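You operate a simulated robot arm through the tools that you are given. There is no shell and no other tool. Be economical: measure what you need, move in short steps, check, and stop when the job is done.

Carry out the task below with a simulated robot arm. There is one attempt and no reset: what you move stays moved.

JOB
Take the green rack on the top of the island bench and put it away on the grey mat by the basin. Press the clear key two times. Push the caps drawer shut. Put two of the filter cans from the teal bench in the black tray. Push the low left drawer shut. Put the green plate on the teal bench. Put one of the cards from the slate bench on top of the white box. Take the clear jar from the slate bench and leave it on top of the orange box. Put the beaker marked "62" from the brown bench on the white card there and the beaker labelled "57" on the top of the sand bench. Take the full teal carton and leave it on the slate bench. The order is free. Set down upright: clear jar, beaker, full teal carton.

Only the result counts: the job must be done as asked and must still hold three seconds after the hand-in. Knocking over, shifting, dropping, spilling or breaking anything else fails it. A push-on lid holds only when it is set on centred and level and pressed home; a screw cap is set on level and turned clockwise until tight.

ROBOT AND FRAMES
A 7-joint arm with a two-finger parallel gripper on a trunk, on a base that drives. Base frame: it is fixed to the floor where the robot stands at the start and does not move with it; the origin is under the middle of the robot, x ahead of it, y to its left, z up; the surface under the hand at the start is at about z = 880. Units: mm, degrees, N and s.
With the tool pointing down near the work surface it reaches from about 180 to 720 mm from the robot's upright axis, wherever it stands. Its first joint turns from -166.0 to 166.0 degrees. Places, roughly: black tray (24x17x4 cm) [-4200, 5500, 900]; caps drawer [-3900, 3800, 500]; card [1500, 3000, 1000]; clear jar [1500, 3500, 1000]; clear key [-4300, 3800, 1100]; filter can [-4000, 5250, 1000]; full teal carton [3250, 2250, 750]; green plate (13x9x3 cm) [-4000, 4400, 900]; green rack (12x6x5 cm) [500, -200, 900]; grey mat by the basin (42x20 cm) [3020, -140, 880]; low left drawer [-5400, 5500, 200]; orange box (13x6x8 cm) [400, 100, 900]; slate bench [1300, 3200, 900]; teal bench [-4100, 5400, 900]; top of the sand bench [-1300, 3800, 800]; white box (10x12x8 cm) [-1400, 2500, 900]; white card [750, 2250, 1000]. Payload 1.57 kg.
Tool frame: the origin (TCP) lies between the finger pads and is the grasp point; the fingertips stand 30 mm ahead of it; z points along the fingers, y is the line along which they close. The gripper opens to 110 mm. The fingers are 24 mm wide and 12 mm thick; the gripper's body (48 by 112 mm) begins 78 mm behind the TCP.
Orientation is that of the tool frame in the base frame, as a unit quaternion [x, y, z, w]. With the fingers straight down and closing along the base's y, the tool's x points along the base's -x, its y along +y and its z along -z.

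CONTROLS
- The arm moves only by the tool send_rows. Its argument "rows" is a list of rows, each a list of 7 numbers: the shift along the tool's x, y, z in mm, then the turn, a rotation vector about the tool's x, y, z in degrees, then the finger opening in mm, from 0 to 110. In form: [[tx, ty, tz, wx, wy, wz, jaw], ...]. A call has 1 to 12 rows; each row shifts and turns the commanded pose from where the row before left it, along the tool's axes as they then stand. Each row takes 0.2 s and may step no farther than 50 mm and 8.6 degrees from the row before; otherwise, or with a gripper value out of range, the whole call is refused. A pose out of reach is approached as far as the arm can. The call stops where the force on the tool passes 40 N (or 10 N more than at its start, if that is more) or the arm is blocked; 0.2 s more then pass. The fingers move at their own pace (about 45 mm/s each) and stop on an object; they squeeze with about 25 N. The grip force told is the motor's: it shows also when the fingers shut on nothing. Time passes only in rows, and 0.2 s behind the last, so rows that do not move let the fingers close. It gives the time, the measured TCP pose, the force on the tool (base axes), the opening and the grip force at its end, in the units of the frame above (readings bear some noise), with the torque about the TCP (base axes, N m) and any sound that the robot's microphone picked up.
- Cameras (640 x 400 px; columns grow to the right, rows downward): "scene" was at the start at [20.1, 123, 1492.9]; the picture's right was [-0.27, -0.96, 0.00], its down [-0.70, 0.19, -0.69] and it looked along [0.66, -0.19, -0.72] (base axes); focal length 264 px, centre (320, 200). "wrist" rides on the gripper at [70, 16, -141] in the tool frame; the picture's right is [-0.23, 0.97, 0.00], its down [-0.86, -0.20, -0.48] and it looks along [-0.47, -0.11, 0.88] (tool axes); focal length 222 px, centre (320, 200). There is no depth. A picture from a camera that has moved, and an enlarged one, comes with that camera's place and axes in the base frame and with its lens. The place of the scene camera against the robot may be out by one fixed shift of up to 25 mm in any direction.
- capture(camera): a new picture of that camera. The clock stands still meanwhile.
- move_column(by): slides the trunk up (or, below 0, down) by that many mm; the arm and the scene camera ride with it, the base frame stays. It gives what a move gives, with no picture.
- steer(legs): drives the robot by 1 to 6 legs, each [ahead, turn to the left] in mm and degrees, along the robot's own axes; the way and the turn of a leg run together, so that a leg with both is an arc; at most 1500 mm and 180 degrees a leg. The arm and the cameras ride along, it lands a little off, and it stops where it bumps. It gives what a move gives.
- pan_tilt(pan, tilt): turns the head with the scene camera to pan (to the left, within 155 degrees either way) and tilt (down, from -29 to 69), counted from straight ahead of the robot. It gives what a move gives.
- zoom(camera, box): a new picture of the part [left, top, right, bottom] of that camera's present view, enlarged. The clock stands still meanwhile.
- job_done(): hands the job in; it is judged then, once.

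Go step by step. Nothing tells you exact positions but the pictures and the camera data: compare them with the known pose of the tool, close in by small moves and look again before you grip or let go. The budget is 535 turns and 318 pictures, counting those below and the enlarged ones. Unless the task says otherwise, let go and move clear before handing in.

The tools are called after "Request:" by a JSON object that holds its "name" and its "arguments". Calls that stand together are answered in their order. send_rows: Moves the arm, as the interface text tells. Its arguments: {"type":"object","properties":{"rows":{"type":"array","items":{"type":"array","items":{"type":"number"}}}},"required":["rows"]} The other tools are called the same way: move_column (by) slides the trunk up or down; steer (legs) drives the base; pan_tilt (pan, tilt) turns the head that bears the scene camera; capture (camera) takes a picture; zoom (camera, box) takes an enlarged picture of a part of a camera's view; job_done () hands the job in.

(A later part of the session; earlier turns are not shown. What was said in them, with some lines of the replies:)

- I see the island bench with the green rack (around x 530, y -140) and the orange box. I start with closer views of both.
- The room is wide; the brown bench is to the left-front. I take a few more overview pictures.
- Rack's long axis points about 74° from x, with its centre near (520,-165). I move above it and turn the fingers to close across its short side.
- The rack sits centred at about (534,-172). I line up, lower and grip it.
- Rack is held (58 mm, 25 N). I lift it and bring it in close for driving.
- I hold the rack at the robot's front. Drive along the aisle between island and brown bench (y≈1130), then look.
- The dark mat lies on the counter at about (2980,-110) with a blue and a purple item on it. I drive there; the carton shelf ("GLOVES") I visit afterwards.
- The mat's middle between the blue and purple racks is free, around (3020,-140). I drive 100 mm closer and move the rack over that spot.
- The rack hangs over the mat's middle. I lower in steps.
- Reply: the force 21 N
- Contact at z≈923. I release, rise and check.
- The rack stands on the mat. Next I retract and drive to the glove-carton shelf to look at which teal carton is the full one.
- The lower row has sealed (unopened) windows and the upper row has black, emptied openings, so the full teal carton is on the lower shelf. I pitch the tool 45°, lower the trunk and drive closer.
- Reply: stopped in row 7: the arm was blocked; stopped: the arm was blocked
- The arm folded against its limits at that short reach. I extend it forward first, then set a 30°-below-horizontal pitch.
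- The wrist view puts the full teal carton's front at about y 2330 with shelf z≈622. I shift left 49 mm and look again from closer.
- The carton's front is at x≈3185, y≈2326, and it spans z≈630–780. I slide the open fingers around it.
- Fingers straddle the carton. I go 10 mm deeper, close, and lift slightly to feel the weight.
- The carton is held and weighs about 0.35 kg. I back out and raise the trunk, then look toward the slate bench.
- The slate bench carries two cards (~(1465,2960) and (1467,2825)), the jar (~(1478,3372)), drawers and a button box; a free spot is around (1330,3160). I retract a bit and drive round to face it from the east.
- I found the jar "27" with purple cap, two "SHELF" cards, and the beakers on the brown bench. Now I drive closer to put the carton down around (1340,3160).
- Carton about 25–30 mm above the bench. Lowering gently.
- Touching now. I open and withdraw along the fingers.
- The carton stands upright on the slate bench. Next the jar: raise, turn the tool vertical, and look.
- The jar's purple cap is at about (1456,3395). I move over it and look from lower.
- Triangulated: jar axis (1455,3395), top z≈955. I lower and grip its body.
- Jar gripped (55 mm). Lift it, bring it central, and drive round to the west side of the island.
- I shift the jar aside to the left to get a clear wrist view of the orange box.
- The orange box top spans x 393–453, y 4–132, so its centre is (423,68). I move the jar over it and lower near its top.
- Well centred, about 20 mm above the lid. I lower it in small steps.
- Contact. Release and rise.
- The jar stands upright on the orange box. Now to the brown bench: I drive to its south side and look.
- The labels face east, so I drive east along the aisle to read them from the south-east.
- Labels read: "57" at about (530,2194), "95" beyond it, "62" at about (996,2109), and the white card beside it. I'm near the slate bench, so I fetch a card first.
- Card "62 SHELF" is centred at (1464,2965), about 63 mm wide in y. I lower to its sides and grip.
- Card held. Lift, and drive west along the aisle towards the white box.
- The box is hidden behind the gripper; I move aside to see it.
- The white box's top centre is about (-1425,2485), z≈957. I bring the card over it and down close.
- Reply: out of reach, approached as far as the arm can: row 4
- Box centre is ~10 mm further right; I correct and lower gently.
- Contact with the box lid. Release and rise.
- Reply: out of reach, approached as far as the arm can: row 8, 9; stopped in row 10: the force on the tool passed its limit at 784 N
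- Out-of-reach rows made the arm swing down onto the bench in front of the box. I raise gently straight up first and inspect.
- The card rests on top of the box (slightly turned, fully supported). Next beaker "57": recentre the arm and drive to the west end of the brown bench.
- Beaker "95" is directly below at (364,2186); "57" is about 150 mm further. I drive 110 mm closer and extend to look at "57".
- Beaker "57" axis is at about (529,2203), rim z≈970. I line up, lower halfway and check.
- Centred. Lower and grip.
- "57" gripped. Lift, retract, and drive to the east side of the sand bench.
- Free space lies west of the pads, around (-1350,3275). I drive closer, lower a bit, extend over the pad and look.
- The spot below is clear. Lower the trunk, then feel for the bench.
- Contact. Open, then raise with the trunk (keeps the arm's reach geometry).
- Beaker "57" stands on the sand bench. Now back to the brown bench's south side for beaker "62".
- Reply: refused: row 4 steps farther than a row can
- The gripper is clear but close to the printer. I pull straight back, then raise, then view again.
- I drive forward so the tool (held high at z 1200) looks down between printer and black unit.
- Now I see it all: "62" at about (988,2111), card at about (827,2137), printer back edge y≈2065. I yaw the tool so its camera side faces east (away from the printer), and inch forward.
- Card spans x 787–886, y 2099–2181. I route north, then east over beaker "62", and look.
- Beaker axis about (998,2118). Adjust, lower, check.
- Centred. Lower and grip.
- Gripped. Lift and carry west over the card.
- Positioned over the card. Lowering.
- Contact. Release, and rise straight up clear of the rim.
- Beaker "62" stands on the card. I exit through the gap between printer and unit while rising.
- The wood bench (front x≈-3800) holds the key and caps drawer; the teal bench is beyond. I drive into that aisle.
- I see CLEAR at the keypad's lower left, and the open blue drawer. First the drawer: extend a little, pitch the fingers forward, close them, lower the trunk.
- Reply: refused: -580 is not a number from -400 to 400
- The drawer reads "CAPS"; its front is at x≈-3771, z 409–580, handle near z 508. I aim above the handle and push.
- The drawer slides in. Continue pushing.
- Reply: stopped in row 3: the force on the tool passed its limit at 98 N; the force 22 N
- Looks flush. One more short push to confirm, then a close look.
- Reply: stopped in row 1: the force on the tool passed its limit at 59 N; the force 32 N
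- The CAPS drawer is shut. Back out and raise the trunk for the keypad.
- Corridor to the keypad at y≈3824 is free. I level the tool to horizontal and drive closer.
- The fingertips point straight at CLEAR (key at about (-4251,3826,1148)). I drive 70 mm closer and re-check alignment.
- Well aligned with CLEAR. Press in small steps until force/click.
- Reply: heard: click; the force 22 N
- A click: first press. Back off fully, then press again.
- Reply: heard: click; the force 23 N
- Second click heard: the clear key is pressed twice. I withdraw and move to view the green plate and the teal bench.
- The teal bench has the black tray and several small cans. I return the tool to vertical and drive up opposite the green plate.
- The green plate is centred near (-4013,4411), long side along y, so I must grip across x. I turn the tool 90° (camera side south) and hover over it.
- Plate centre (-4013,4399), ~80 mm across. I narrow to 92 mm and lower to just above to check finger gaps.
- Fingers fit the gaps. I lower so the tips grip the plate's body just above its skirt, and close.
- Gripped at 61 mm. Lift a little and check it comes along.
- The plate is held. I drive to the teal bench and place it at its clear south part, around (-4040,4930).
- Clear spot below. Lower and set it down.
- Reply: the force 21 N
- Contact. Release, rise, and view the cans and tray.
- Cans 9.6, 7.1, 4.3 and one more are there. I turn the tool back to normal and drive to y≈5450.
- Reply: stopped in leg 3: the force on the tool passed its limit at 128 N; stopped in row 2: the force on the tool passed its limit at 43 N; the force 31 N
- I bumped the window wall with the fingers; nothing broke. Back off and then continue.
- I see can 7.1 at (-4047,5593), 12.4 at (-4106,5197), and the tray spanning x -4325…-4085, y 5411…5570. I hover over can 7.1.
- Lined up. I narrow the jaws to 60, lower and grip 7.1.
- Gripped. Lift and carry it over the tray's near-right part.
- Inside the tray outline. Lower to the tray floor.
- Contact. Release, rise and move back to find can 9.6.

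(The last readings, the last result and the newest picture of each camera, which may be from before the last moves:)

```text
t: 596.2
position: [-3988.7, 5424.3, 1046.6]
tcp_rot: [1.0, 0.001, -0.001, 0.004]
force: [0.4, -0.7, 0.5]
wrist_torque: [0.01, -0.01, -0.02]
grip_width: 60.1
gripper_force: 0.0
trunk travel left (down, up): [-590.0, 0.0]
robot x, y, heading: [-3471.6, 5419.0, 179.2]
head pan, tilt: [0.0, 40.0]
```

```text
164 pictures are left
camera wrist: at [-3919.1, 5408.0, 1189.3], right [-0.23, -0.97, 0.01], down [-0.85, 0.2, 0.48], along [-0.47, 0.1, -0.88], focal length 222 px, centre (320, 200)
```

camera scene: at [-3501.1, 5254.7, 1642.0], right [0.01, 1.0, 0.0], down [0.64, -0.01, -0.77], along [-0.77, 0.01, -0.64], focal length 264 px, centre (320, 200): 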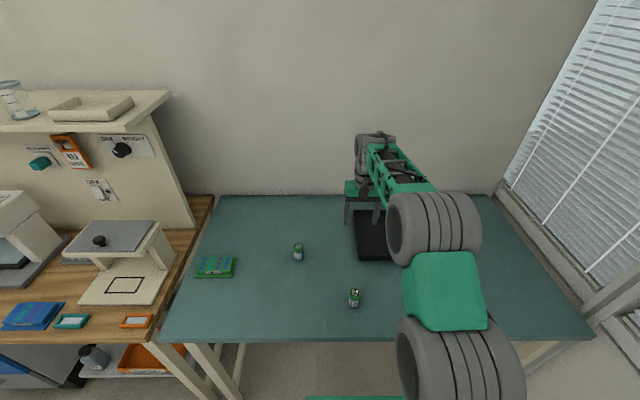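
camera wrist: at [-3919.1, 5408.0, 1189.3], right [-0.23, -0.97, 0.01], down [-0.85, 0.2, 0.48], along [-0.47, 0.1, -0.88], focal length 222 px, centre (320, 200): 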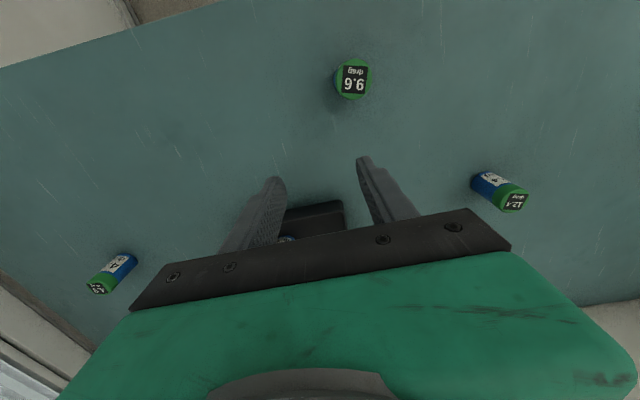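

Can 9.6 is at about (-3928,5373). Hover and check.

Request:
{"name": "send_rows", "arguments": {"rows": [[30.5, 25.5, 0, 0, 0, 0, 60], [30.5, 25.5, 0, 0, 0, 0, 60], [0, 0, 30, 0, 0, 0, 60], [0, 0, 0, 0, 0, 0, 60]]}}

Request:
{"name": "capture", "arguments": {"camera": "wrist"}}

```text
t: 597.2
position: [-3926.5, 5373.7, 1020.7]
tcp_rot: [1.0, 0.001, 0.0, 0.003]
force: [0.6, -0.1, 0.6]
wrist_torque: [0.02, 0.03, -0.01]
grip_width: 60.1
gripper_force: 0.0
trunk travel left (down, up): [-590.0, 0.0]
robot x, y, heading: [-3476.9, 5421.0, 179.2]
head pan, tilt: [0.0, 40.0]
```

```text
163 pictures are left
camera wrist: at [-3857.5, 5358.6, 1162.4], right [-0.23, -0.97, 0.01], down [-0.86, 0.2, 0.48], along [-0.47, 0.1, -0.88], focal length 222 px, centre (320, 200)
```

wrist: 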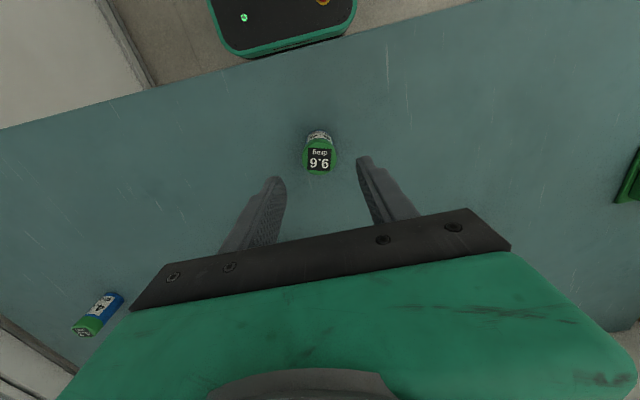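

Centred. Lower, grip, lift and carry to the tray.

Request:
{"name": "send_rows", "arguments": {"rows": [[0, 0, 40, 0, 0, 0, 60], [0, 0, 40, 0, 0, 0, 60], [0, 0, 24, 0, 0, 0, 60], [0, 0, 0, 0, 0, 0, 45], [0, 0, 0, 0, 0, 0, 30], [0, 0, 0, 0, 0, 0, 25], [0, 0, 0, 0, 0, 0, 25]]}}

Request:
{"name": "send_rows", "arguments": {"rows": [[0, 0, -15, 0, 0, 0, 25], [0, 0, -35, 0, 0, 0, 25], [0, 0, -40, 0, 0, 0, 25], [-40, -14, 0, 0, 0, 0, 25], [-40, -14, 0, 0, 0, 0, 25], [-40, -14, 0, 0, 0, 0, 25], [-40, -14, 0, 0, 0, 0, 25], [-40, -14, 0, 0, 0, 0, 25], [-32, -14, 0, 0, 0, 0, 25], [0, 0, 0, 0, 0, 0, 25]]}}

Request:
{"name": "capture", "arguments": {"camera": "wrist"}}

```text
t: 598.8
position: [-3928.8, 5373.7, 917.1]
tcp_rot: [1.0, 0.001, 0.0, 0.003]
force: [0.1, -0.1, -0.6]
wrist_torque: [-0.01, 0.0, -0.01]
grip_width: 34.1
gripper_force: 24.8
trunk travel left (down, up): [-590.0, 0.0]
robot x, y, heading: [-3474.3, 5415.0, 179.3]
head pan, tilt: [0.0, 40.0]
```

```text
t: 601.0
position: [-4160.1, 5456.7, 1007.3]
tcp_rot: [1.0, 0.001, 0.0, 0.004]
force: [0.0, 0.5, 0.3]
wrist_torque: [0.0, 0.03, 0.0]
grip_width: 34.3
gripper_force: 24.7
trunk travel left (down, up): [-590.0, 0.0]
robot x, y, heading: [-3479.2, 5421.7, 179.3]
head pan, tilt: [0.0, 40.0]
```

```text
162 pictures are left
camera wrist: at [-4091.0, 5441.5, 1148.6], right [-0.22, -0.97, 0.01], down [-0.86, 0.2, 0.48], along [-0.47, 0.1, -0.88], focal length 222 px, centre (320, 200)
```

wrist: 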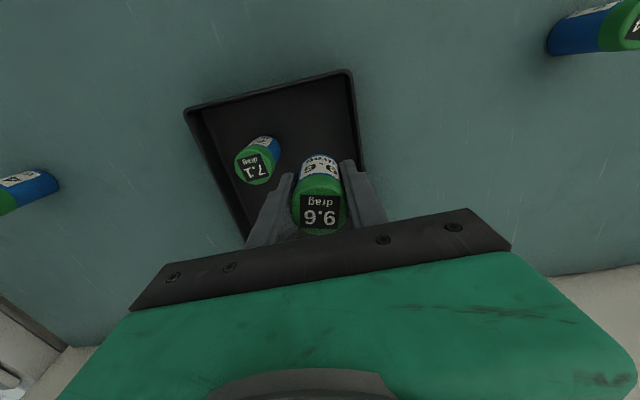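

Both cans will fit; I shift 3 mm, lower, and release with a small opening.

Request:
{"name": "send_rows", "arguments": {"rows": [[0, -3, 30, 0, 0, 0, 25], [0, 0, 40, 0, 0, 0, 25], [0, 0, 8, 0, 0, 0, 25], [0, 0, 0, 0, 0, 0, 25]]}}

Request:
{"name": "send_rows", "arguments": {"rows": [[0, 0, 2, 0, 0, 0, 25], [0, 0, 0, 0, 0, 0, 25]]}}

Request:
{"name": "send_rows", "arguments": {"rows": [[0, 0, 2, 0, 0, 0, 25], [0, 0, 0, 0, 0, 0, 25]]}}

```text
t: 602.0
position: [-4161.7, 5458.4, 927.3]
tcp_rot: [1.0, 0.001, -0.001, 0.003]
force: [-0.4, -0.3, -0.7]
wrist_torque: [0.01, -0.01, 0.01]
grip_width: 34.2
gripper_force: 25.4
trunk travel left (down, up): [-590.0, 0.0]
robot x, y, heading: [-3475.7, 5418.1, 179.3]
head pan, tilt: [0.0, 40.0]
```

```text
t: 602.6
position: [-4161.8, 5458.8, 925.3]
tcp_rot: [1.0, 0.001, -0.001, 0.003]
force: [0.7, 0.1, -1.1]
wrist_torque: [0.0, 0.01, 0.0]
grip_width: 34.2
gripper_force: 24.9
trunk travel left (down, up): [-590.0, 0.0]
robot x, y, heading: [-3475.9, 5420.3, 179.2]
head pan, tilt: [0.0, 40.0]
```

```text
t: 603.2
position: [-4161.2, 5459.3, 923.6]
tcp_rot: [1.0, 0.001, 0.0, 0.002]
force: [-0.1, -0.2, 0.5]
wrist_torque: [0.01, -0.01, -0.02]
grip_width: 34.1
gripper_force: 25.0
trunk travel left (down, up): [-590.0, 0.0]
robot x, y, heading: [-3477.6, 5423.4, 179.3]
head pan, tilt: [0.0, 40.0]
```

Request:
{"name": "send_rows", "arguments": {"rows": [[0, 0, 2, 0, 0, 0, 25], [0, 0, 0, 0, 0, 0, 25]]}}

Request:
{"name": "send_rows", "arguments": {"rows": [[0, 0, 0, 0, 0, 0, 37], [0, 0, 0, 0, 0, 0, 42], [0, 0, 0, 0, 0, 0, 42], [0, 0, -20, 0, 0, 0, 42], [0, 0, -40, 0, 0, 0, 42], [0, 0, -40, 0, 0, 0, 42], [40, 0, -10, 0, 0, 0, 60], [45, 0, 0, 0, 0, 0, 60]]}}

Request:
{"name": "capture", "arguments": {"camera": "wrist"}}

Request:
{"name": "capture", "arguments": {"camera": "scene"}}

```text
t: 603.8
position: [-4160.6, 5460.9, 921.2]
tcp_rot: [1.0, 0.001, -0.001, 0.004]
force: [0.7, -0.2, 0.1]
wrist_torque: [0.0, -0.02, -0.01]
grip_width: 33.9
gripper_force: 24.8
trunk travel left (down, up): [-590.0, 0.0]
robot x, y, heading: [-3478.5, 5419.4, 179.3]
head pan, tilt: [0.0, 40.0]
```

```text
t: 605.6
position: [-4073.3, 5463.3, 1033.2]
tcp_rot: [1.0, 0.001, -0.001, 0.004]
force: [0.3, 0.0, -0.4]
wrist_torque: [-0.01, 0.02, 0.0]
grip_width: 60.1
gripper_force: 0.1
trunk travel left (down, up): [-590.0, 0.0]
robot x, y, heading: [-3473.4, 5420.9, 179.4]
head pan, tilt: [0.0, 40.0]
```

```text
161 pictures are left
camera wrist: at [-4003.9, 5446.8, 1174.9], right [-0.22, -0.97, 0.01], down [-0.85, 0.2, 0.48], along [-0.47, 0.1, -0.88], focal length 222 px, centre (320, 200)
```

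wrist: 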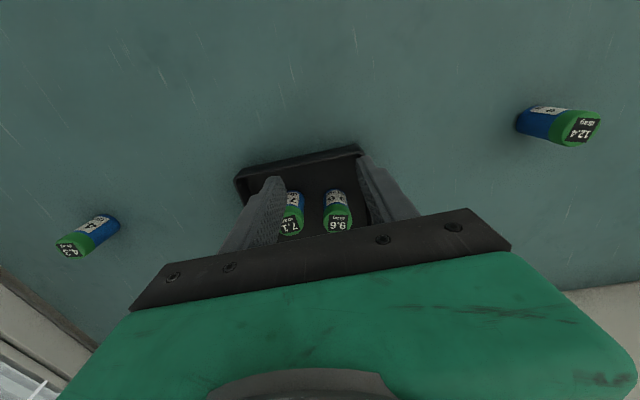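

```text
160 pictures are left
camera scene: at [-3498.7, 5254.8, 1642.0], right [0.01, 1.0, 0.0], down [0.64, -0.01, -0.77], along [-0.77, 0.01, -0.64], focal length 264 px, centre (320, 200)
```

scene: 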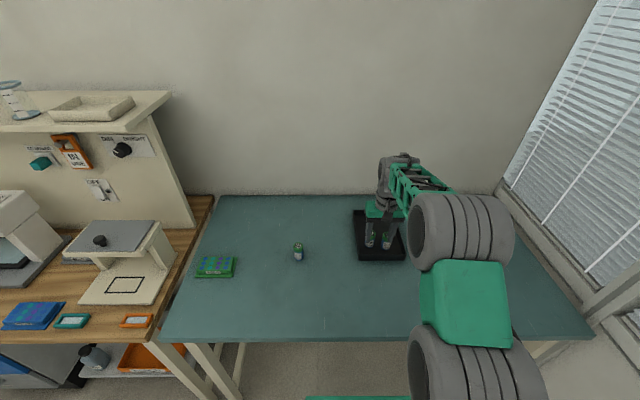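

Two cans stand in the tray. Last: the low left drawer at (-5400,5500), in the alcove behind the partition. I retract and drive back south to look for the way in.

Request:
{"name": "send_rows", "arguments": {"rows": [[40, 0, -20, 0, 0, 0, 40], [40, 0, -20, 0, 0, 0, 20], [40, 0, -20, 0, 0, 0, 0], [30, 0, -20, 0, 0, 0, 0]]}}

Request:
{"name": "steer", "arguments": {"legs": [[-260, 0], [0, 90.6], [1400, 0], [1400, 0], [1300, 0]]}}

Request:
{"name": "pan_tilt", "arguments": {"pan": 100, "tilt": 20}}

Request:
{"name": "capture", "arguments": {"camera": "scene"}}

```text
t: 606.6
position: [-3925.5, 5463.8, 1108.5]
tcp_rot: [1.0, 0.001, 0.0, 0.004]
force: [0.4, 0.5, 0.1]
wrist_torque: [-0.03, -0.03, 0.0]
grip_width: 0.0
gripper_force: 13.3
trunk travel left (down, up): [-590.0, 0.0]
robot x, y, heading: [-3478.2, 5417.5, 179.3]
head pan, tilt: [0.0, 40.0]
```

```text
t: 631.8
position: [-3228.3, 836.9, 1110.6]
tcp_rot: [0.693, 0.721, 0.003, 0.002]
force: [-0.6, -0.3, -0.3]
wrist_torque: [-0.01, 0.02, 0.01]
grip_width: 0.0
gripper_force: 21.2
trunk travel left (down, up): [-590.0, 0.0]
robot x, y, heading: [-3201.7, 1292.6, -88.8]
head pan, tilt: [0.0, 40.0]
```

```text
t: 633.5
position: [-3227.5, 837.4, 1109.7]
tcp_rot: [0.693, 0.721, 0.002, 0.003]
force: [-1.2, -0.2, 0.1]
wrist_torque: [0.05, -0.01, -0.02]
grip_width: 0.0
gripper_force: 21.2
trunk travel left (down, up): [-590.0, 0.0]
robot x, y, heading: [-3200.6, 1287.0, -88.7]
head pan, tilt: [100.0, 20.0]
```

```text
159 pictures are left
camera scene: at [-2953.1, 1360.9, 1673.4], right [0.2, -0.98, 0.0], down [-0.34, -0.07, -0.94], along [0.92, 0.19, -0.34], focal length 264 px, centre (320, 200)
```

scene: 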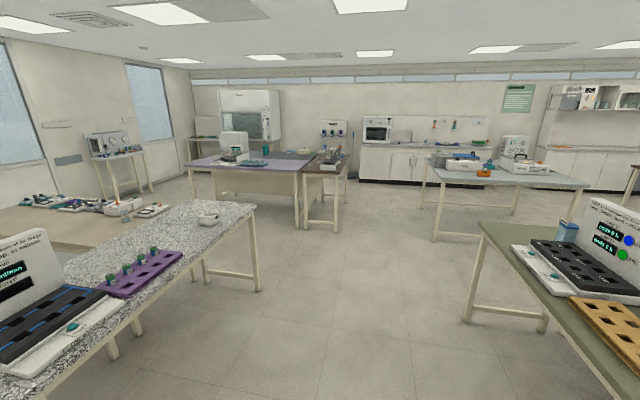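

Request:
{"name": "zoom", "arguments": {"camera": "scene", "box": [180, 190, 260, 250]}}

Request:
{"name": "pan_tilt", "arguments": {"pan": -110, "tilt": 20}}

Request:
{"name": "capture", "arguments": {"camera": "scene"}}

```text
6.67 times, centred on (220, 220) of scene
camera zoom: at [-2953.1, 1360.9, 1673.4], right [0.2, -0.98, 0.0], down [-0.34, -0.07, -0.94], along [0.92, 0.19, -0.34], focal length 1760 px, centre (987, 67)
```

zoom: 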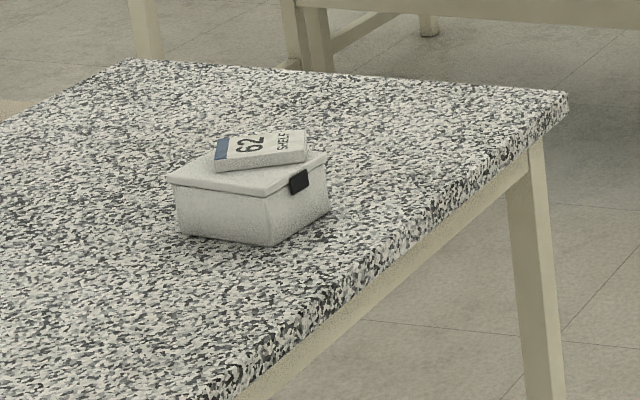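

```text
t: 636.5
position: [-3228.1, 837.3, 1109.8]
tcp_rot: [0.693, 0.721, 0.003, 0.003]
force: [-0.5, -0.1, -0.3]
wrist_torque: [0.04, -0.05, 0.01]
grip_width: 0.0
gripper_force: 21.1
trunk travel left (down, up): [-590.0, 0.0]
robot x, y, heading: [-3198.2, 1290.7, -88.4]
head pan, tilt: [-110.0, 20.0]
```

```text
157 pictures are left
camera scene: at [-3132.7, 1372.2, 1673.4], right [0.32, 0.95, 0.0], down [0.32, -0.11, -0.94], along [-0.89, 0.3, -0.34], focal length 264 px, centre (320, 200)
```

scene: 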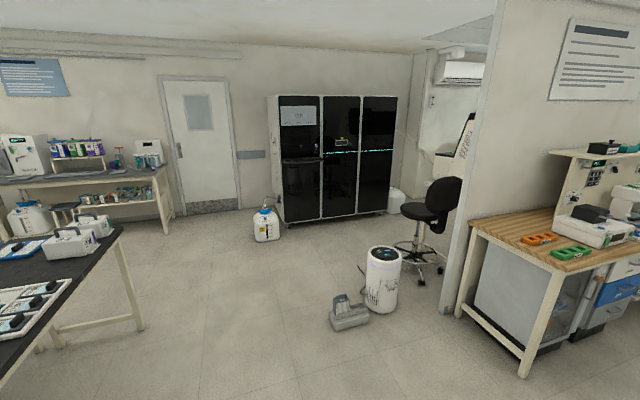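

The card sits well on the box. The alcove opens between the black cabinets and the partition; a path at x≈-5850 is free. I drive there.

Request:
{"name": "steer", "arguments": {"legs": [[0, -91.6], [1330, 0], [1330, 0], [0, -90]]}}

Request:
{"name": "pan_tilt", "arguments": {"pan": -15, "tilt": 20}}

Request:
{"name": "capture", "arguments": {"camera": "scene"}}

```text
t: 657.3
position: [-5838.3, 1768.1, 1109.2]
tcp_rot: [0.712, -0.702, -0.003, 0.002]
force: [-0.1, 0.7, 0.0]
wrist_torque: [-0.02, 0.01, 0.01]
grip_width: 0.1
gripper_force: 21.8
trunk travel left (down, up): [-590.0, 0.0]
robot x, y, heading: [-5878.2, 1315.7, 90.1]
head pan, tilt: [-110.0, 20.0]
```

```text
t: 659.0
position: [-5838.1, 1767.5, 1110.0]
tcp_rot: [0.712, -0.702, -0.003, 0.002]
force: [0.3, 0.3, 0.1]
wrist_torque: [0.01, 0.02, -0.01]
grip_width: 0.2
gripper_force: 21.5
trunk travel left (down, up): [-590.0, 0.0]
robot x, y, heading: [-5875.2, 1316.6, 89.9]
head pan, tilt: [-15.0, 20.0]
```

```text
156 pictures are left
camera scene: at [-6005.2, 1335.9, 1673.4], right [0.97, -0.26, 0.0], down [-0.09, -0.33, -0.94], along [0.24, 0.91, -0.34], focal length 264 px, centre (320, 200)
```

scene: 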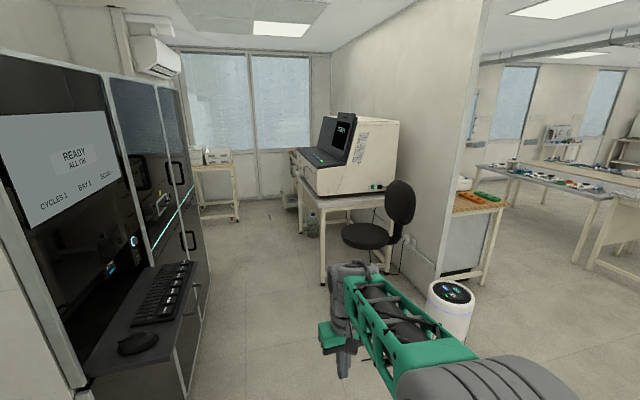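

Request:
{"name": "zoom", "arguments": {"camera": "scene", "box": [180, 120, 340, 260]}}

```text
2.86 times, centred on (260, 190) of scene
camera zoom: at [-6005.2, 1335.9, 1673.4], right [0.97, -0.26, 0.0], down [-0.09, -0.33, -0.94], along [0.24, 0.91, -0.34], focal length 754 px, centre (491, 229)
```

zoom: 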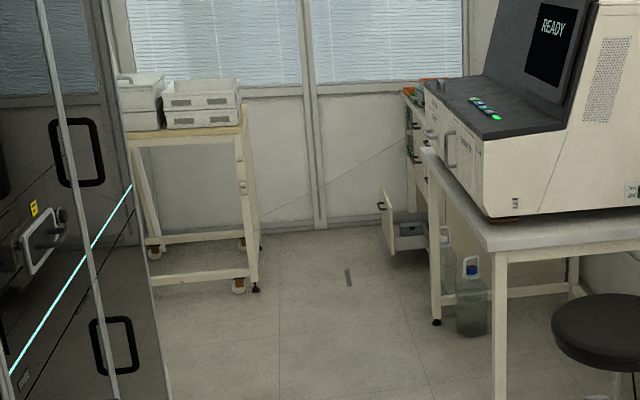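

The open low drawer faces west, behind the machine table (front near x≈-5550, y≈5350, z up to ~430). I drive north along x≈-5870 and look again.

Request:
{"name": "steer", "arguments": {"legs": [[1300, 0], [1300, 0]]}}

Request:
{"name": "pan_tilt", "arguments": {"pan": -5, "tilt": 40}}

Request:
{"name": "capture", "arguments": {"camera": "scene"}}

```text
t: 671.6
position: [-5748.3, 4348.0, 1109.3]
tcp_rot: [-0.697, 0.717, 0.003, -0.003]
force: [0.7, 0.5, 0.5]
wrist_torque: [-0.02, -0.01, 0.05]
grip_width: 0.2
gripper_force: 21.2
trunk travel left (down, up): [-590.0, 0.0]
robot x, y, heading: [-5808.8, 3897.8, 87.2]
head pan, tilt: [-15.0, 20.0]
```

```text
t: 672.4
position: [-5749.1, 4347.5, 1109.6]
tcp_rot: [-0.696, 0.718, 0.003, -0.001]
force: [-0.4, -0.2, -0.9]
wrist_torque: [0.0, 0.0, -0.01]
grip_width: 0.1
gripper_force: 21.4
trunk travel left (down, up): [-590.0, 0.0]
robot x, y, heading: [-5808.0, 3897.6, 87.3]
head pan, tilt: [-5.0, 40.0]
```

```text
154 pictures are left
camera scene: at [-5950.9, 3919.7, 1642.1], right [0.99, -0.13, 0.0], down [-0.09, -0.64, -0.77], along [0.1, 0.76, -0.64], focal length 264 px, centre (320, 200)
```

scene: 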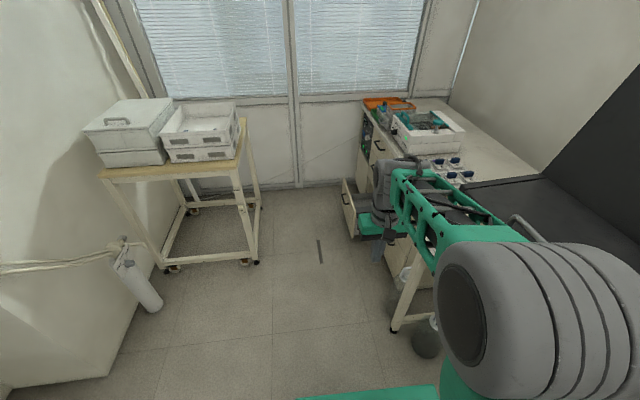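

Request:
{"name": "zoom", "arguments": {"camera": "scene", "box": [310, 130, 430, 270]}}

Request:
{"name": "capture", "arguments": {"camera": "wrist"}}

```text
2.86 times, centred on (370, 200) of scene
camera zoom: at [-5950.9, 3919.7, 1642.1], right [0.99, -0.13, 0.0], down [-0.09, -0.64, -0.77], along [0.1, 0.76, -0.64], focal length 754 px, centre (177, 200)
```

zoom: 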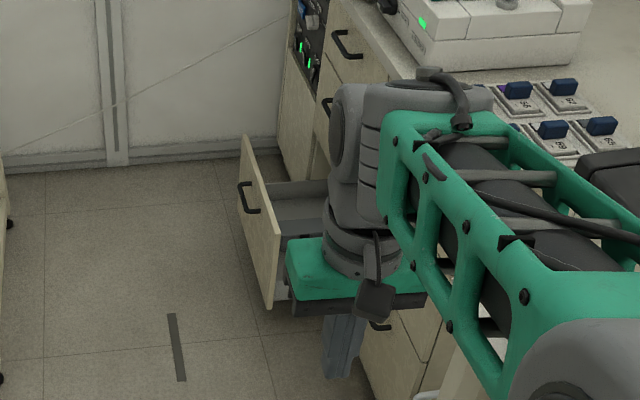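

```text
152 pictures are left
camera wrist: at [-5766.2, 4277.5, 1251.3], right [-0.97, 0.26, 0.01], down [0.23, 0.85, 0.48], along [0.12, 0.46, -0.88], focal length 222 px, centre (320, 200)
```

wrist: 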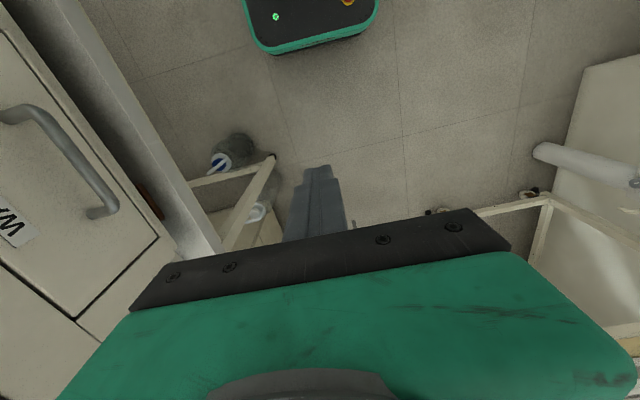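

The low left drawer's front is at x≈-5500, y 5303–5788, z 70–320 (handle near y 5531, z 290). I drive to about (-5837,4997) beside it.

Request:
{"name": "steer", "arguments": {"legs": [[0, 4.2], [1100, 0], [0, -1.5]]}}

Request:
{"name": "capture", "arguments": {"camera": "scene"}}

Request:
{"name": "capture", "arguments": {"camera": "wrist"}}

```text
t: 678.8
position: [-5794.4, 5437.3, 1110.3]
tcp_rot: [0.711, -0.703, -0.003, 0.002]
force: [0.5, -0.5, 0.8]
wrist_torque: [-0.01, 0.0, -0.05]
grip_width: 0.0
gripper_force: 21.4
trunk travel left (down, up): [-590.0, 0.0]
robot x, y, heading: [-5834.9, 4985.7, 89.6]
head pan, tilt: [-5.0, 40.0]
```

```text
151 pictures are left
camera scene: at [-5978.7, 5001.9, 1642.1], right [1.0, -0.09, 0.0], down [-0.06, -0.64, -0.77], along [0.07, 0.76, -0.64], focal length 264 px, centre (320, 200)
```

scene: 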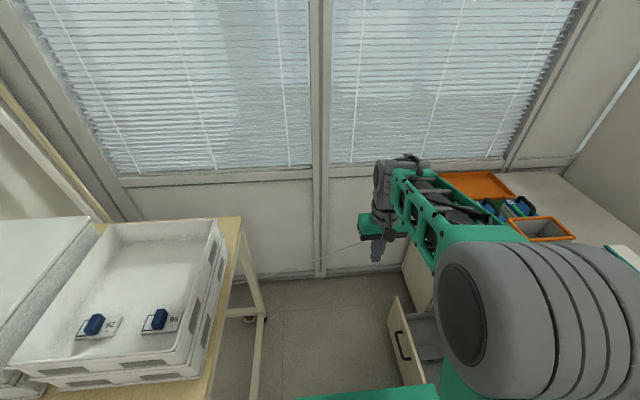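

```text
150 pictures are left
camera wrist: at [-5808.6, 5367.1, 1251.3], right [-0.98, 0.22, 0.01], down [0.19, 0.86, 0.48], along [0.1, 0.47, -0.88], focal length 222 px, centre (320, 200)
```

wrist: 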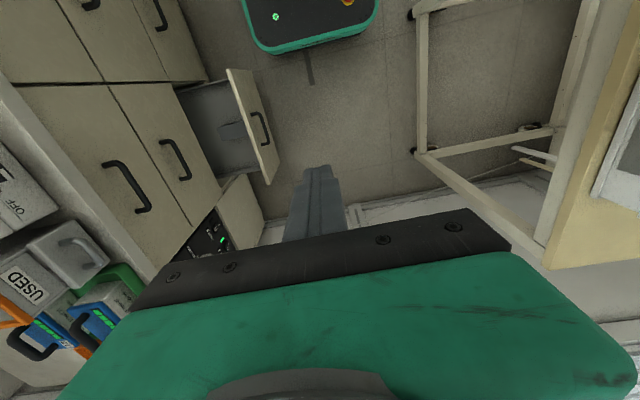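

Panel: x≈-5500, y 5268–5728, z 50–335, handle at (5501, 278). I yaw the tool east, then lower the trunk.

Request:
{"name": "send_rows", "arguments": {"rows": [[0, 0, 0, 0, 0, 8.2, 0], [0, 0, 0, 0, 0, 8.2, 0], [0, 0, 0, 0, 0, 8.2, 0], [0, 0, 0, 0, 0, 8.2, 0], [0, 0, 0, 0, 0, 8.2, 0], [0, 0, 0, 0, 0, 8.2, 0], [0, 0, 0, 0, 0, 8.2, 0], [0, 0, 0, 0, 0, 8.2, 0], [0, 0, 0, 0, 0, 8.2, 0], [0, 0, 0, 0, 0, 8.2, 0], [0, 0, 0, 0, 0, 8.2, 0]]}}

Request:
{"name": "move_column", "arguments": {"by": -400}}

Request:
{"name": "send_rows", "arguments": {"rows": [[0, 0, 0, 0, -7.5, 0, 0], [0, 0, 0, 0, -7.5, 0, 0], [0, 0, 0, 0, -7.5, 0, 0], [0, 0, 0, 0, -7.5, 0, 0], [0, 0, 0, 0, -7.5, 0, 0], [0, 0, 0, 0, -7.5, 0, 0]]}}

Request:
{"name": "capture", "arguments": {"camera": "wrist"}}

```text
t: 681.2
position: [-5793.8, 5437.4, 1109.5]
tcp_rot: [-0.002, 1.0, 0.0, -0.004]
force: [1.2, -0.2, -0.4]
wrist_torque: [-0.02, -0.03, 0.01]
grip_width: 0.0
gripper_force: 21.5
trunk travel left (down, up): [-590.0, 0.0]
robot x, y, heading: [-5835.6, 4983.8, 89.8]
head pan, tilt: [-5.0, 40.0]
```

```text
t: 685.1
position: [-5794.0, 5438.3, 710.1]
tcp_rot: [-0.003, 1.0, 0.002, -0.003]
force: [-0.1, -0.4, 0.1]
wrist_torque: [0.01, 0.04, 0.04]
grip_width: 0.0
gripper_force: 21.0
trunk travel left (down, up): [-190.0, 400.0]
robot x, y, heading: [-5834.7, 4984.5, 89.8]
head pan, tilt: [-5.0, 40.0]
```

```text
t: 686.5
position: [-5792.8, 5438.0, 710.4]
tcp_rot: [-0.003, 0.925, 0.001, 0.38]
force: [-0.7, 0.2, 0.9]
wrist_torque: [0.03, 0.02, 0.02]
grip_width: 0.2
gripper_force: 21.3
trunk travel left (down, up): [-190.0, 400.0]
robot x, y, heading: [-5837.5, 4987.9, 89.7]
head pan, tilt: [-5.0, 40.0]
```

```text
149 pictures are left
camera wrist: at [-5942.8, 5451.9, 762.1], right [0.15, 0.97, 0.16], down [0.27, -0.2, 0.94], along [0.95, -0.1, -0.3], focal length 222 px, centre (320, 200)
```

wrist: 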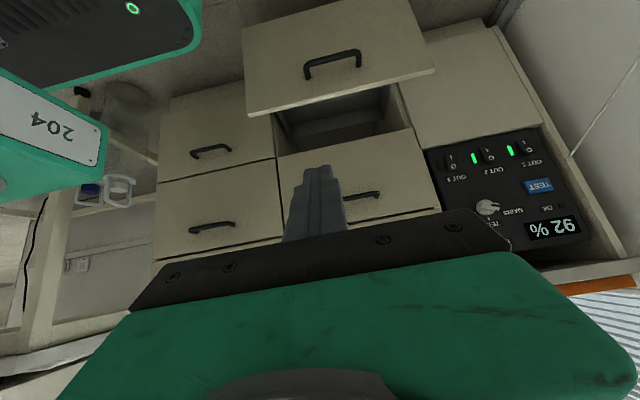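

I lower the trunk fully, then the arm, staying west of the drawer.

Request:
{"name": "move_column", "arguments": {"by": -185}}

Request:
{"name": "send_rows", "arguments": {"rows": [[30.2, -4, 30.6, 0, 0, 0, 0], [30.2, -4, 30.6, 0, 0, 0, 0], [30.2, -4, 30.6, 0, 0, 0, 0], [30.2, -4, 30.6, 0, 0, 0, 0], [0, 0, 0, 0, 0, 0, 0]]}}

Request:
{"name": "capture", "arguments": {"camera": "wrist"}}

```text
t: 688.5
position: [-5792.9, 5437.4, 525.0]
tcp_rot: [-0.004, 0.925, 0.002, 0.379]
force: [0.2, -0.3, -0.2]
wrist_torque: [-0.01, -0.02, -0.01]
grip_width: 0.0
gripper_force: 21.4
trunk travel left (down, up): [-5.0, 585.0]
robot x, y, heading: [-5837.7, 4989.8, 89.6]
head pan, tilt: [-5.0, 40.0]
```

```text
t: 689.7
position: [-5794.1, 5420.7, 351.8]
tcp_rot: [-0.002, 0.925, 0.001, 0.38]
force: [1.3, 0.3, 1.3]
wrist_torque: [0.01, 0.03, 0.0]
grip_width: 0.2
gripper_force: 21.3
trunk travel left (down, up): [-5.0, 585.0]
robot x, y, heading: [-5834.4, 4981.3, 90.0]
head pan, tilt: [-5.0, 40.0]
```

```text
148 pictures are left
camera wrist: at [-5943.8, 5434.8, 403.8], right [0.15, 0.97, 0.16], down [0.28, -0.2, 0.94], along [0.95, -0.1, -0.3], focal length 222 px, centre (320, 200)
```

wrist: 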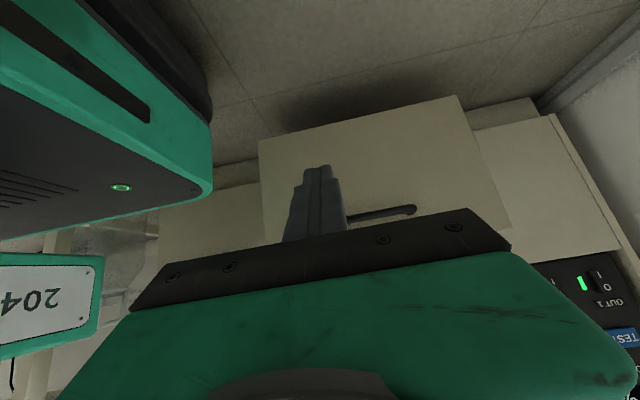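

Clear. Now move diagonally toward the panel's lower middle, north a little to stay away from my base.

Request:
{"name": "send_rows", "arguments": {"rows": [[-14.4, 4, 42.3, 0, 0, 0, 0], [-14.4, 4, 42.3, 0, 0, 0, 0], [-14.4, 4, 42.3, 0, 0, 0, 0], [-14.4, 4, 42.3, 0, 0, 0, 0], [-14.4, 4, 42.3, 0, 0, 0, 0], [0, 0, 0, 0, 0, 0, 0]]}}

Request:
{"name": "capture", "arguments": {"camera": "wrist"}}

Request:
{"name": "capture", "arguments": {"camera": "scene"}}

```text
t: 691.1
position: [-5595.4, 5444.0, 253.0]
tcp_rot: [-0.004, 0.925, 0.002, 0.379]
force: [0.0, 0.0, -0.3]
wrist_torque: [0.02, 0.01, -0.04]
grip_width: 0.0
gripper_force: 21.4
trunk travel left (down, up): [-5.0, 585.0]
robot x, y, heading: [-5833.2, 4987.2, 89.8]
head pan, tilt: [-5.0, 40.0]
```

```text
147 pictures are left
camera wrist: at [-5744.2, 5458.1, 305.4], right [0.15, 0.97, 0.16], down [0.28, -0.2, 0.94], along [0.95, -0.1, -0.3], focal length 222 px, centre (320, 200)
```

wrist: 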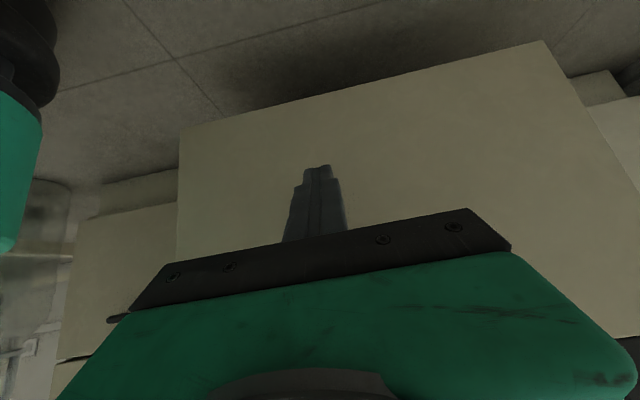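

```text
146 pictures are left
camera scene: at [-5979.0, 5001.7, 1057.0], right [1.0, -0.09, 0.0], down [-0.06, -0.64, -0.77], along [0.07, 0.76, -0.64], focal length 264 px, centre (320, 200)
```

scene: 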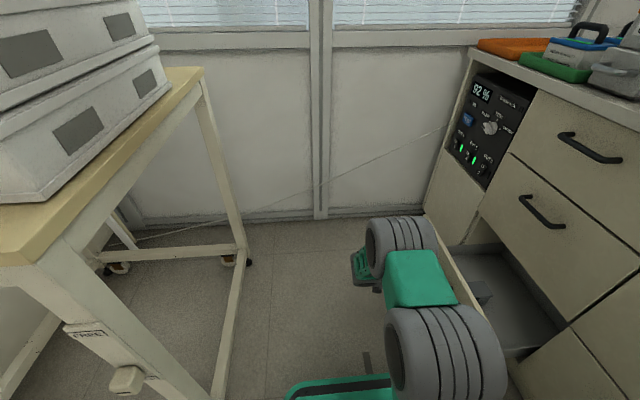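

Request:
{"name": "send_rows", "arguments": {"rows": [[17.6, 0, 17.8, 0, 0, 0, 0], [-14.2, 0, 14.1, 0, 0, 0, 0], [-14.2, 0, 14.1, 0, 0, 0, 0], [-14.2, 0, 14.1, 0, 0, 0, 0], [-14.2, 0, 14.1, 0, 0, 0, 0], [-14.2, 0, 14.1, 0, 0, 0, 0], [-14.2, 0, 14.1, 0, 0, 0, 0], [-14.2, 0, 14.1, 0, 0, 0, 0]]}}

Request:
{"name": "capture", "arguments": {"camera": "wrist"}}

Request:
{"name": "capture", "arguments": {"camera": "scene"}}

```text
t: 692.9
position: [-5453.1, 5443.5, 225.8]
tcp_rot: [-0.004, 0.925, 0.001, 0.38]
force: [0.2, -0.4, 0.9]
wrist_torque: [0.0, -0.01, 0.03]
grip_width: 0.1
gripper_force: 21.3
trunk travel left (down, up): [-5.0, 585.0]
robot x, y, heading: [-5835.9, 4987.2, 89.8]
head pan, tilt: [-5.0, 40.0]
```

```text
145 pictures are left
camera wrist: at [-5601.9, 5458.7, 278.0], right [0.15, 0.97, 0.16], down [0.27, -0.2, 0.94], along [0.95, -0.1, -0.3], focal length 222 px, centre (320, 200)
```

wrist: 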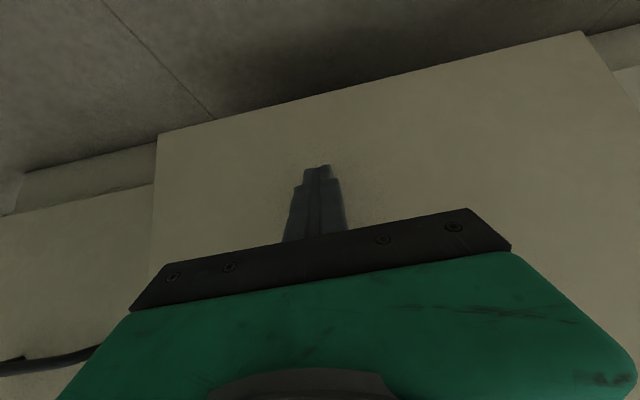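

```text
144 pictures are left
camera scene: at [-5979.0, 5001.8, 1057.0], right [1.0, -0.09, 0.0], down [-0.06, -0.64, -0.77], along [0.07, 0.76, -0.64], focal length 264 px, centre (320, 200)
```

scene: 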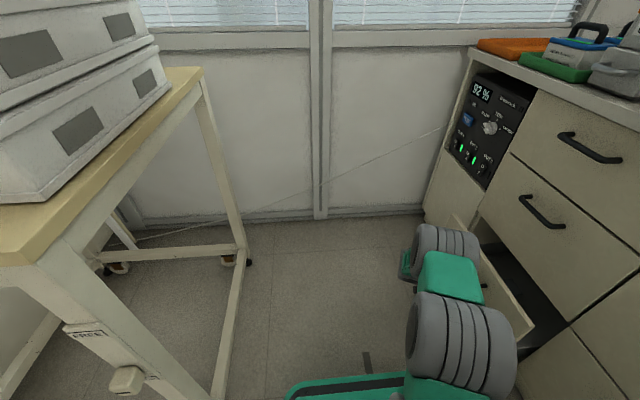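

The drawer is sliding in. Continue.

Request:
{"name": "send_rows", "arguments": {"rows": [[-10.7, 0, 10.5, 0, 0, 0, 0], [-10.7, 0, 10.5, 0, 0, 0, 0], [-10.7, 0, 10.5, 0, 0, 0, 0], [-10.7, 0, 10.5, 0, 0, 0, 0], [-10.7, 0, 10.5, 0, 0, 0, 0], [-10.7, 0, 10.5, 0, 0, 0, 0], [-10.7, 0, 10.5, 0, 0, 0, 0], [-10.7, 0, 10.5, 0, 0, 0, 0]]}}

Request:
{"name": "capture", "arguments": {"camera": "scene"}}

```text
t: 694.7
position: [-5346.7, 5446.0, 222.1]
tcp_rot: [-0.007, 0.927, -0.001, 0.376]
force: [-2.0, -0.4, 1.0]
wrist_torque: [-0.01, -0.01, -0.02]
grip_width: 0.0
gripper_force: 21.1
trunk travel left (down, up): [-5.0, 585.0]
robot x, y, heading: [-5835.4, 4985.2, 90.0]
head pan, tilt: [-5.0, 40.0]
stopped in row 8: the force on the tool passed its limit at 69 N (the readings are from after the stop); the commanded pose is now the measured one
```

```text
143 pictures are left
camera scene: at [-5979.2, 5001.2, 1056.9], right [1.0, -0.09, 0.0], down [-0.06, -0.64, -0.77], along [0.07, 0.76, -0.64], focal length 264 px, centre (320, 200)
```

scene: 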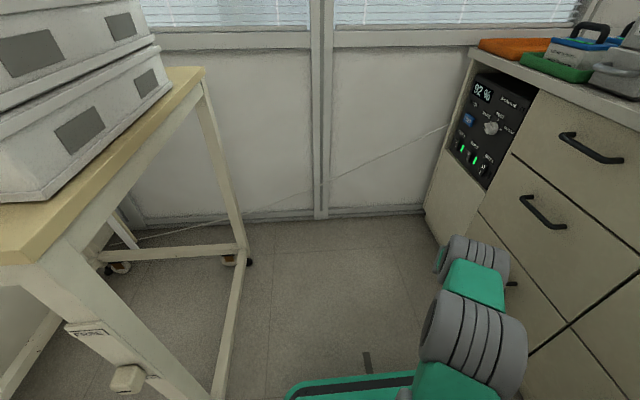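

Request:
{"name": "send_rows", "arguments": {"rows": [[-7, 0, 7, 0, 0, 0, 0], [-7, 0, 7, 0, 0, 0, 0]]}}

Request:
{"name": "send_rows", "arguments": {"rows": [[20, 0, -28, 0, 0, 0, 0], [20, 0, -35, 0, 0, 0, 0], [14.4, -4, -42.3, 0, 0, 0, 0], [14.4, -4, -42.3, 0, 0, 0, 0], [14.4, -4, -42.3, 0, 0, 0, 0], [14.4, -4, -42.3, 0, 0, 0, 0], [14.4, 0, -42.3, 0, 0, 0, 0], [-20, 0, -20, 0, 0, 0, 0], [-20, 0, -20, 0, 0, 0, 0]]}}

Request:
{"name": "capture", "arguments": {"camera": "wrist"}}

Request:
{"name": "capture", "arguments": {"camera": "scene"}}

```text
t: 695.0
position: [-5345.4, 5448.1, 220.1]
tcp_rot: [-0.011, 0.928, 0.0, 0.372]
force: [-3.5, 1.0, 2.7]
wrist_torque: [0.03, -0.03, 0.03]
grip_width: 0.0
gripper_force: 21.9
trunk travel left (down, up): [-5.0, 585.0]
robot x, y, heading: [-5836.1, 4989.1, 90.3]
head pan, tilt: [-5.0, 40.0]
stopped in row 1: the force on the tool passed its limit at 58 N (the readings are from after the stop); the commanded pose is now the measured one
```

```text
t: 697.0
position: [-5614.3, 5428.6, 397.7]
tcp_rot: [-0.011, 0.928, -0.001, 0.372]
force: [0.5, -0.6, -0.9]
wrist_torque: [-0.01, 0.0, -0.01]
grip_width: 0.0
gripper_force: 20.9
trunk travel left (down, up): [-5.0, 585.0]
robot x, y, heading: [-5836.4, 4984.9, 90.1]
head pan, tilt: [-5.0, 40.0]
```

```text
142 pictures are left
camera wrist: at [-5763.1, 5441.9, 451.7], right [0.15, 0.98, 0.15], down [0.29, -0.18, 0.94], along [0.94, -0.09, -0.31], focal length 222 px, centre (320, 200)
```

wrist: 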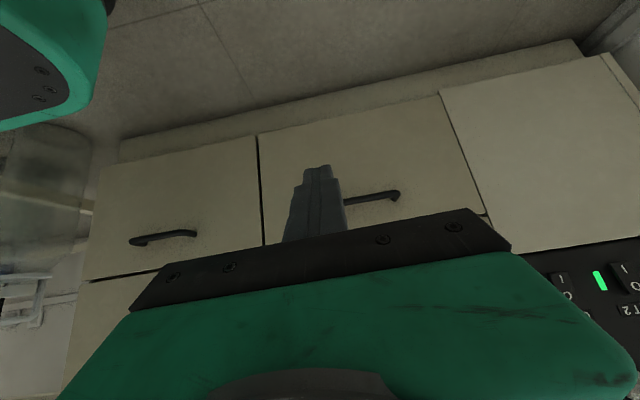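

```text
141 pictures are left
camera scene: at [-5979.2, 5000.9, 1057.0], right [1.0, -0.09, 0.0], down [-0.05, -0.64, -0.77], along [0.07, 0.76, -0.64], focal length 264 px, centre (320, 200)
```

scene: 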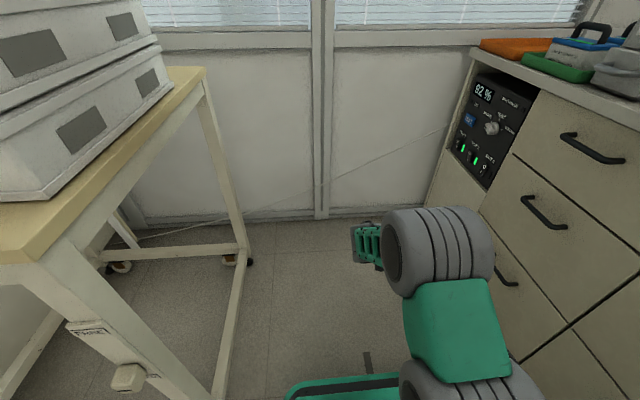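

The low left drawer is flush shut and the tool is clear. Every part of the job has been done and checked, so I hand in.

Request:
{"name": "job_done", "arguments": {}}

```text
The job is handed in.
```

I finished every part of the job and handed it in, but two unplanned contacts could count against it.

- **White box:** after I set the card down, the arm swung down in front of the white box. It hit the bench hard and turned the card, and the box may have moved by up to about 1 cm. The card is still lying flat on the box.
- **Window wall:** the fingers bumped the wall by the teal bench at about 128 N. I saw no damage.
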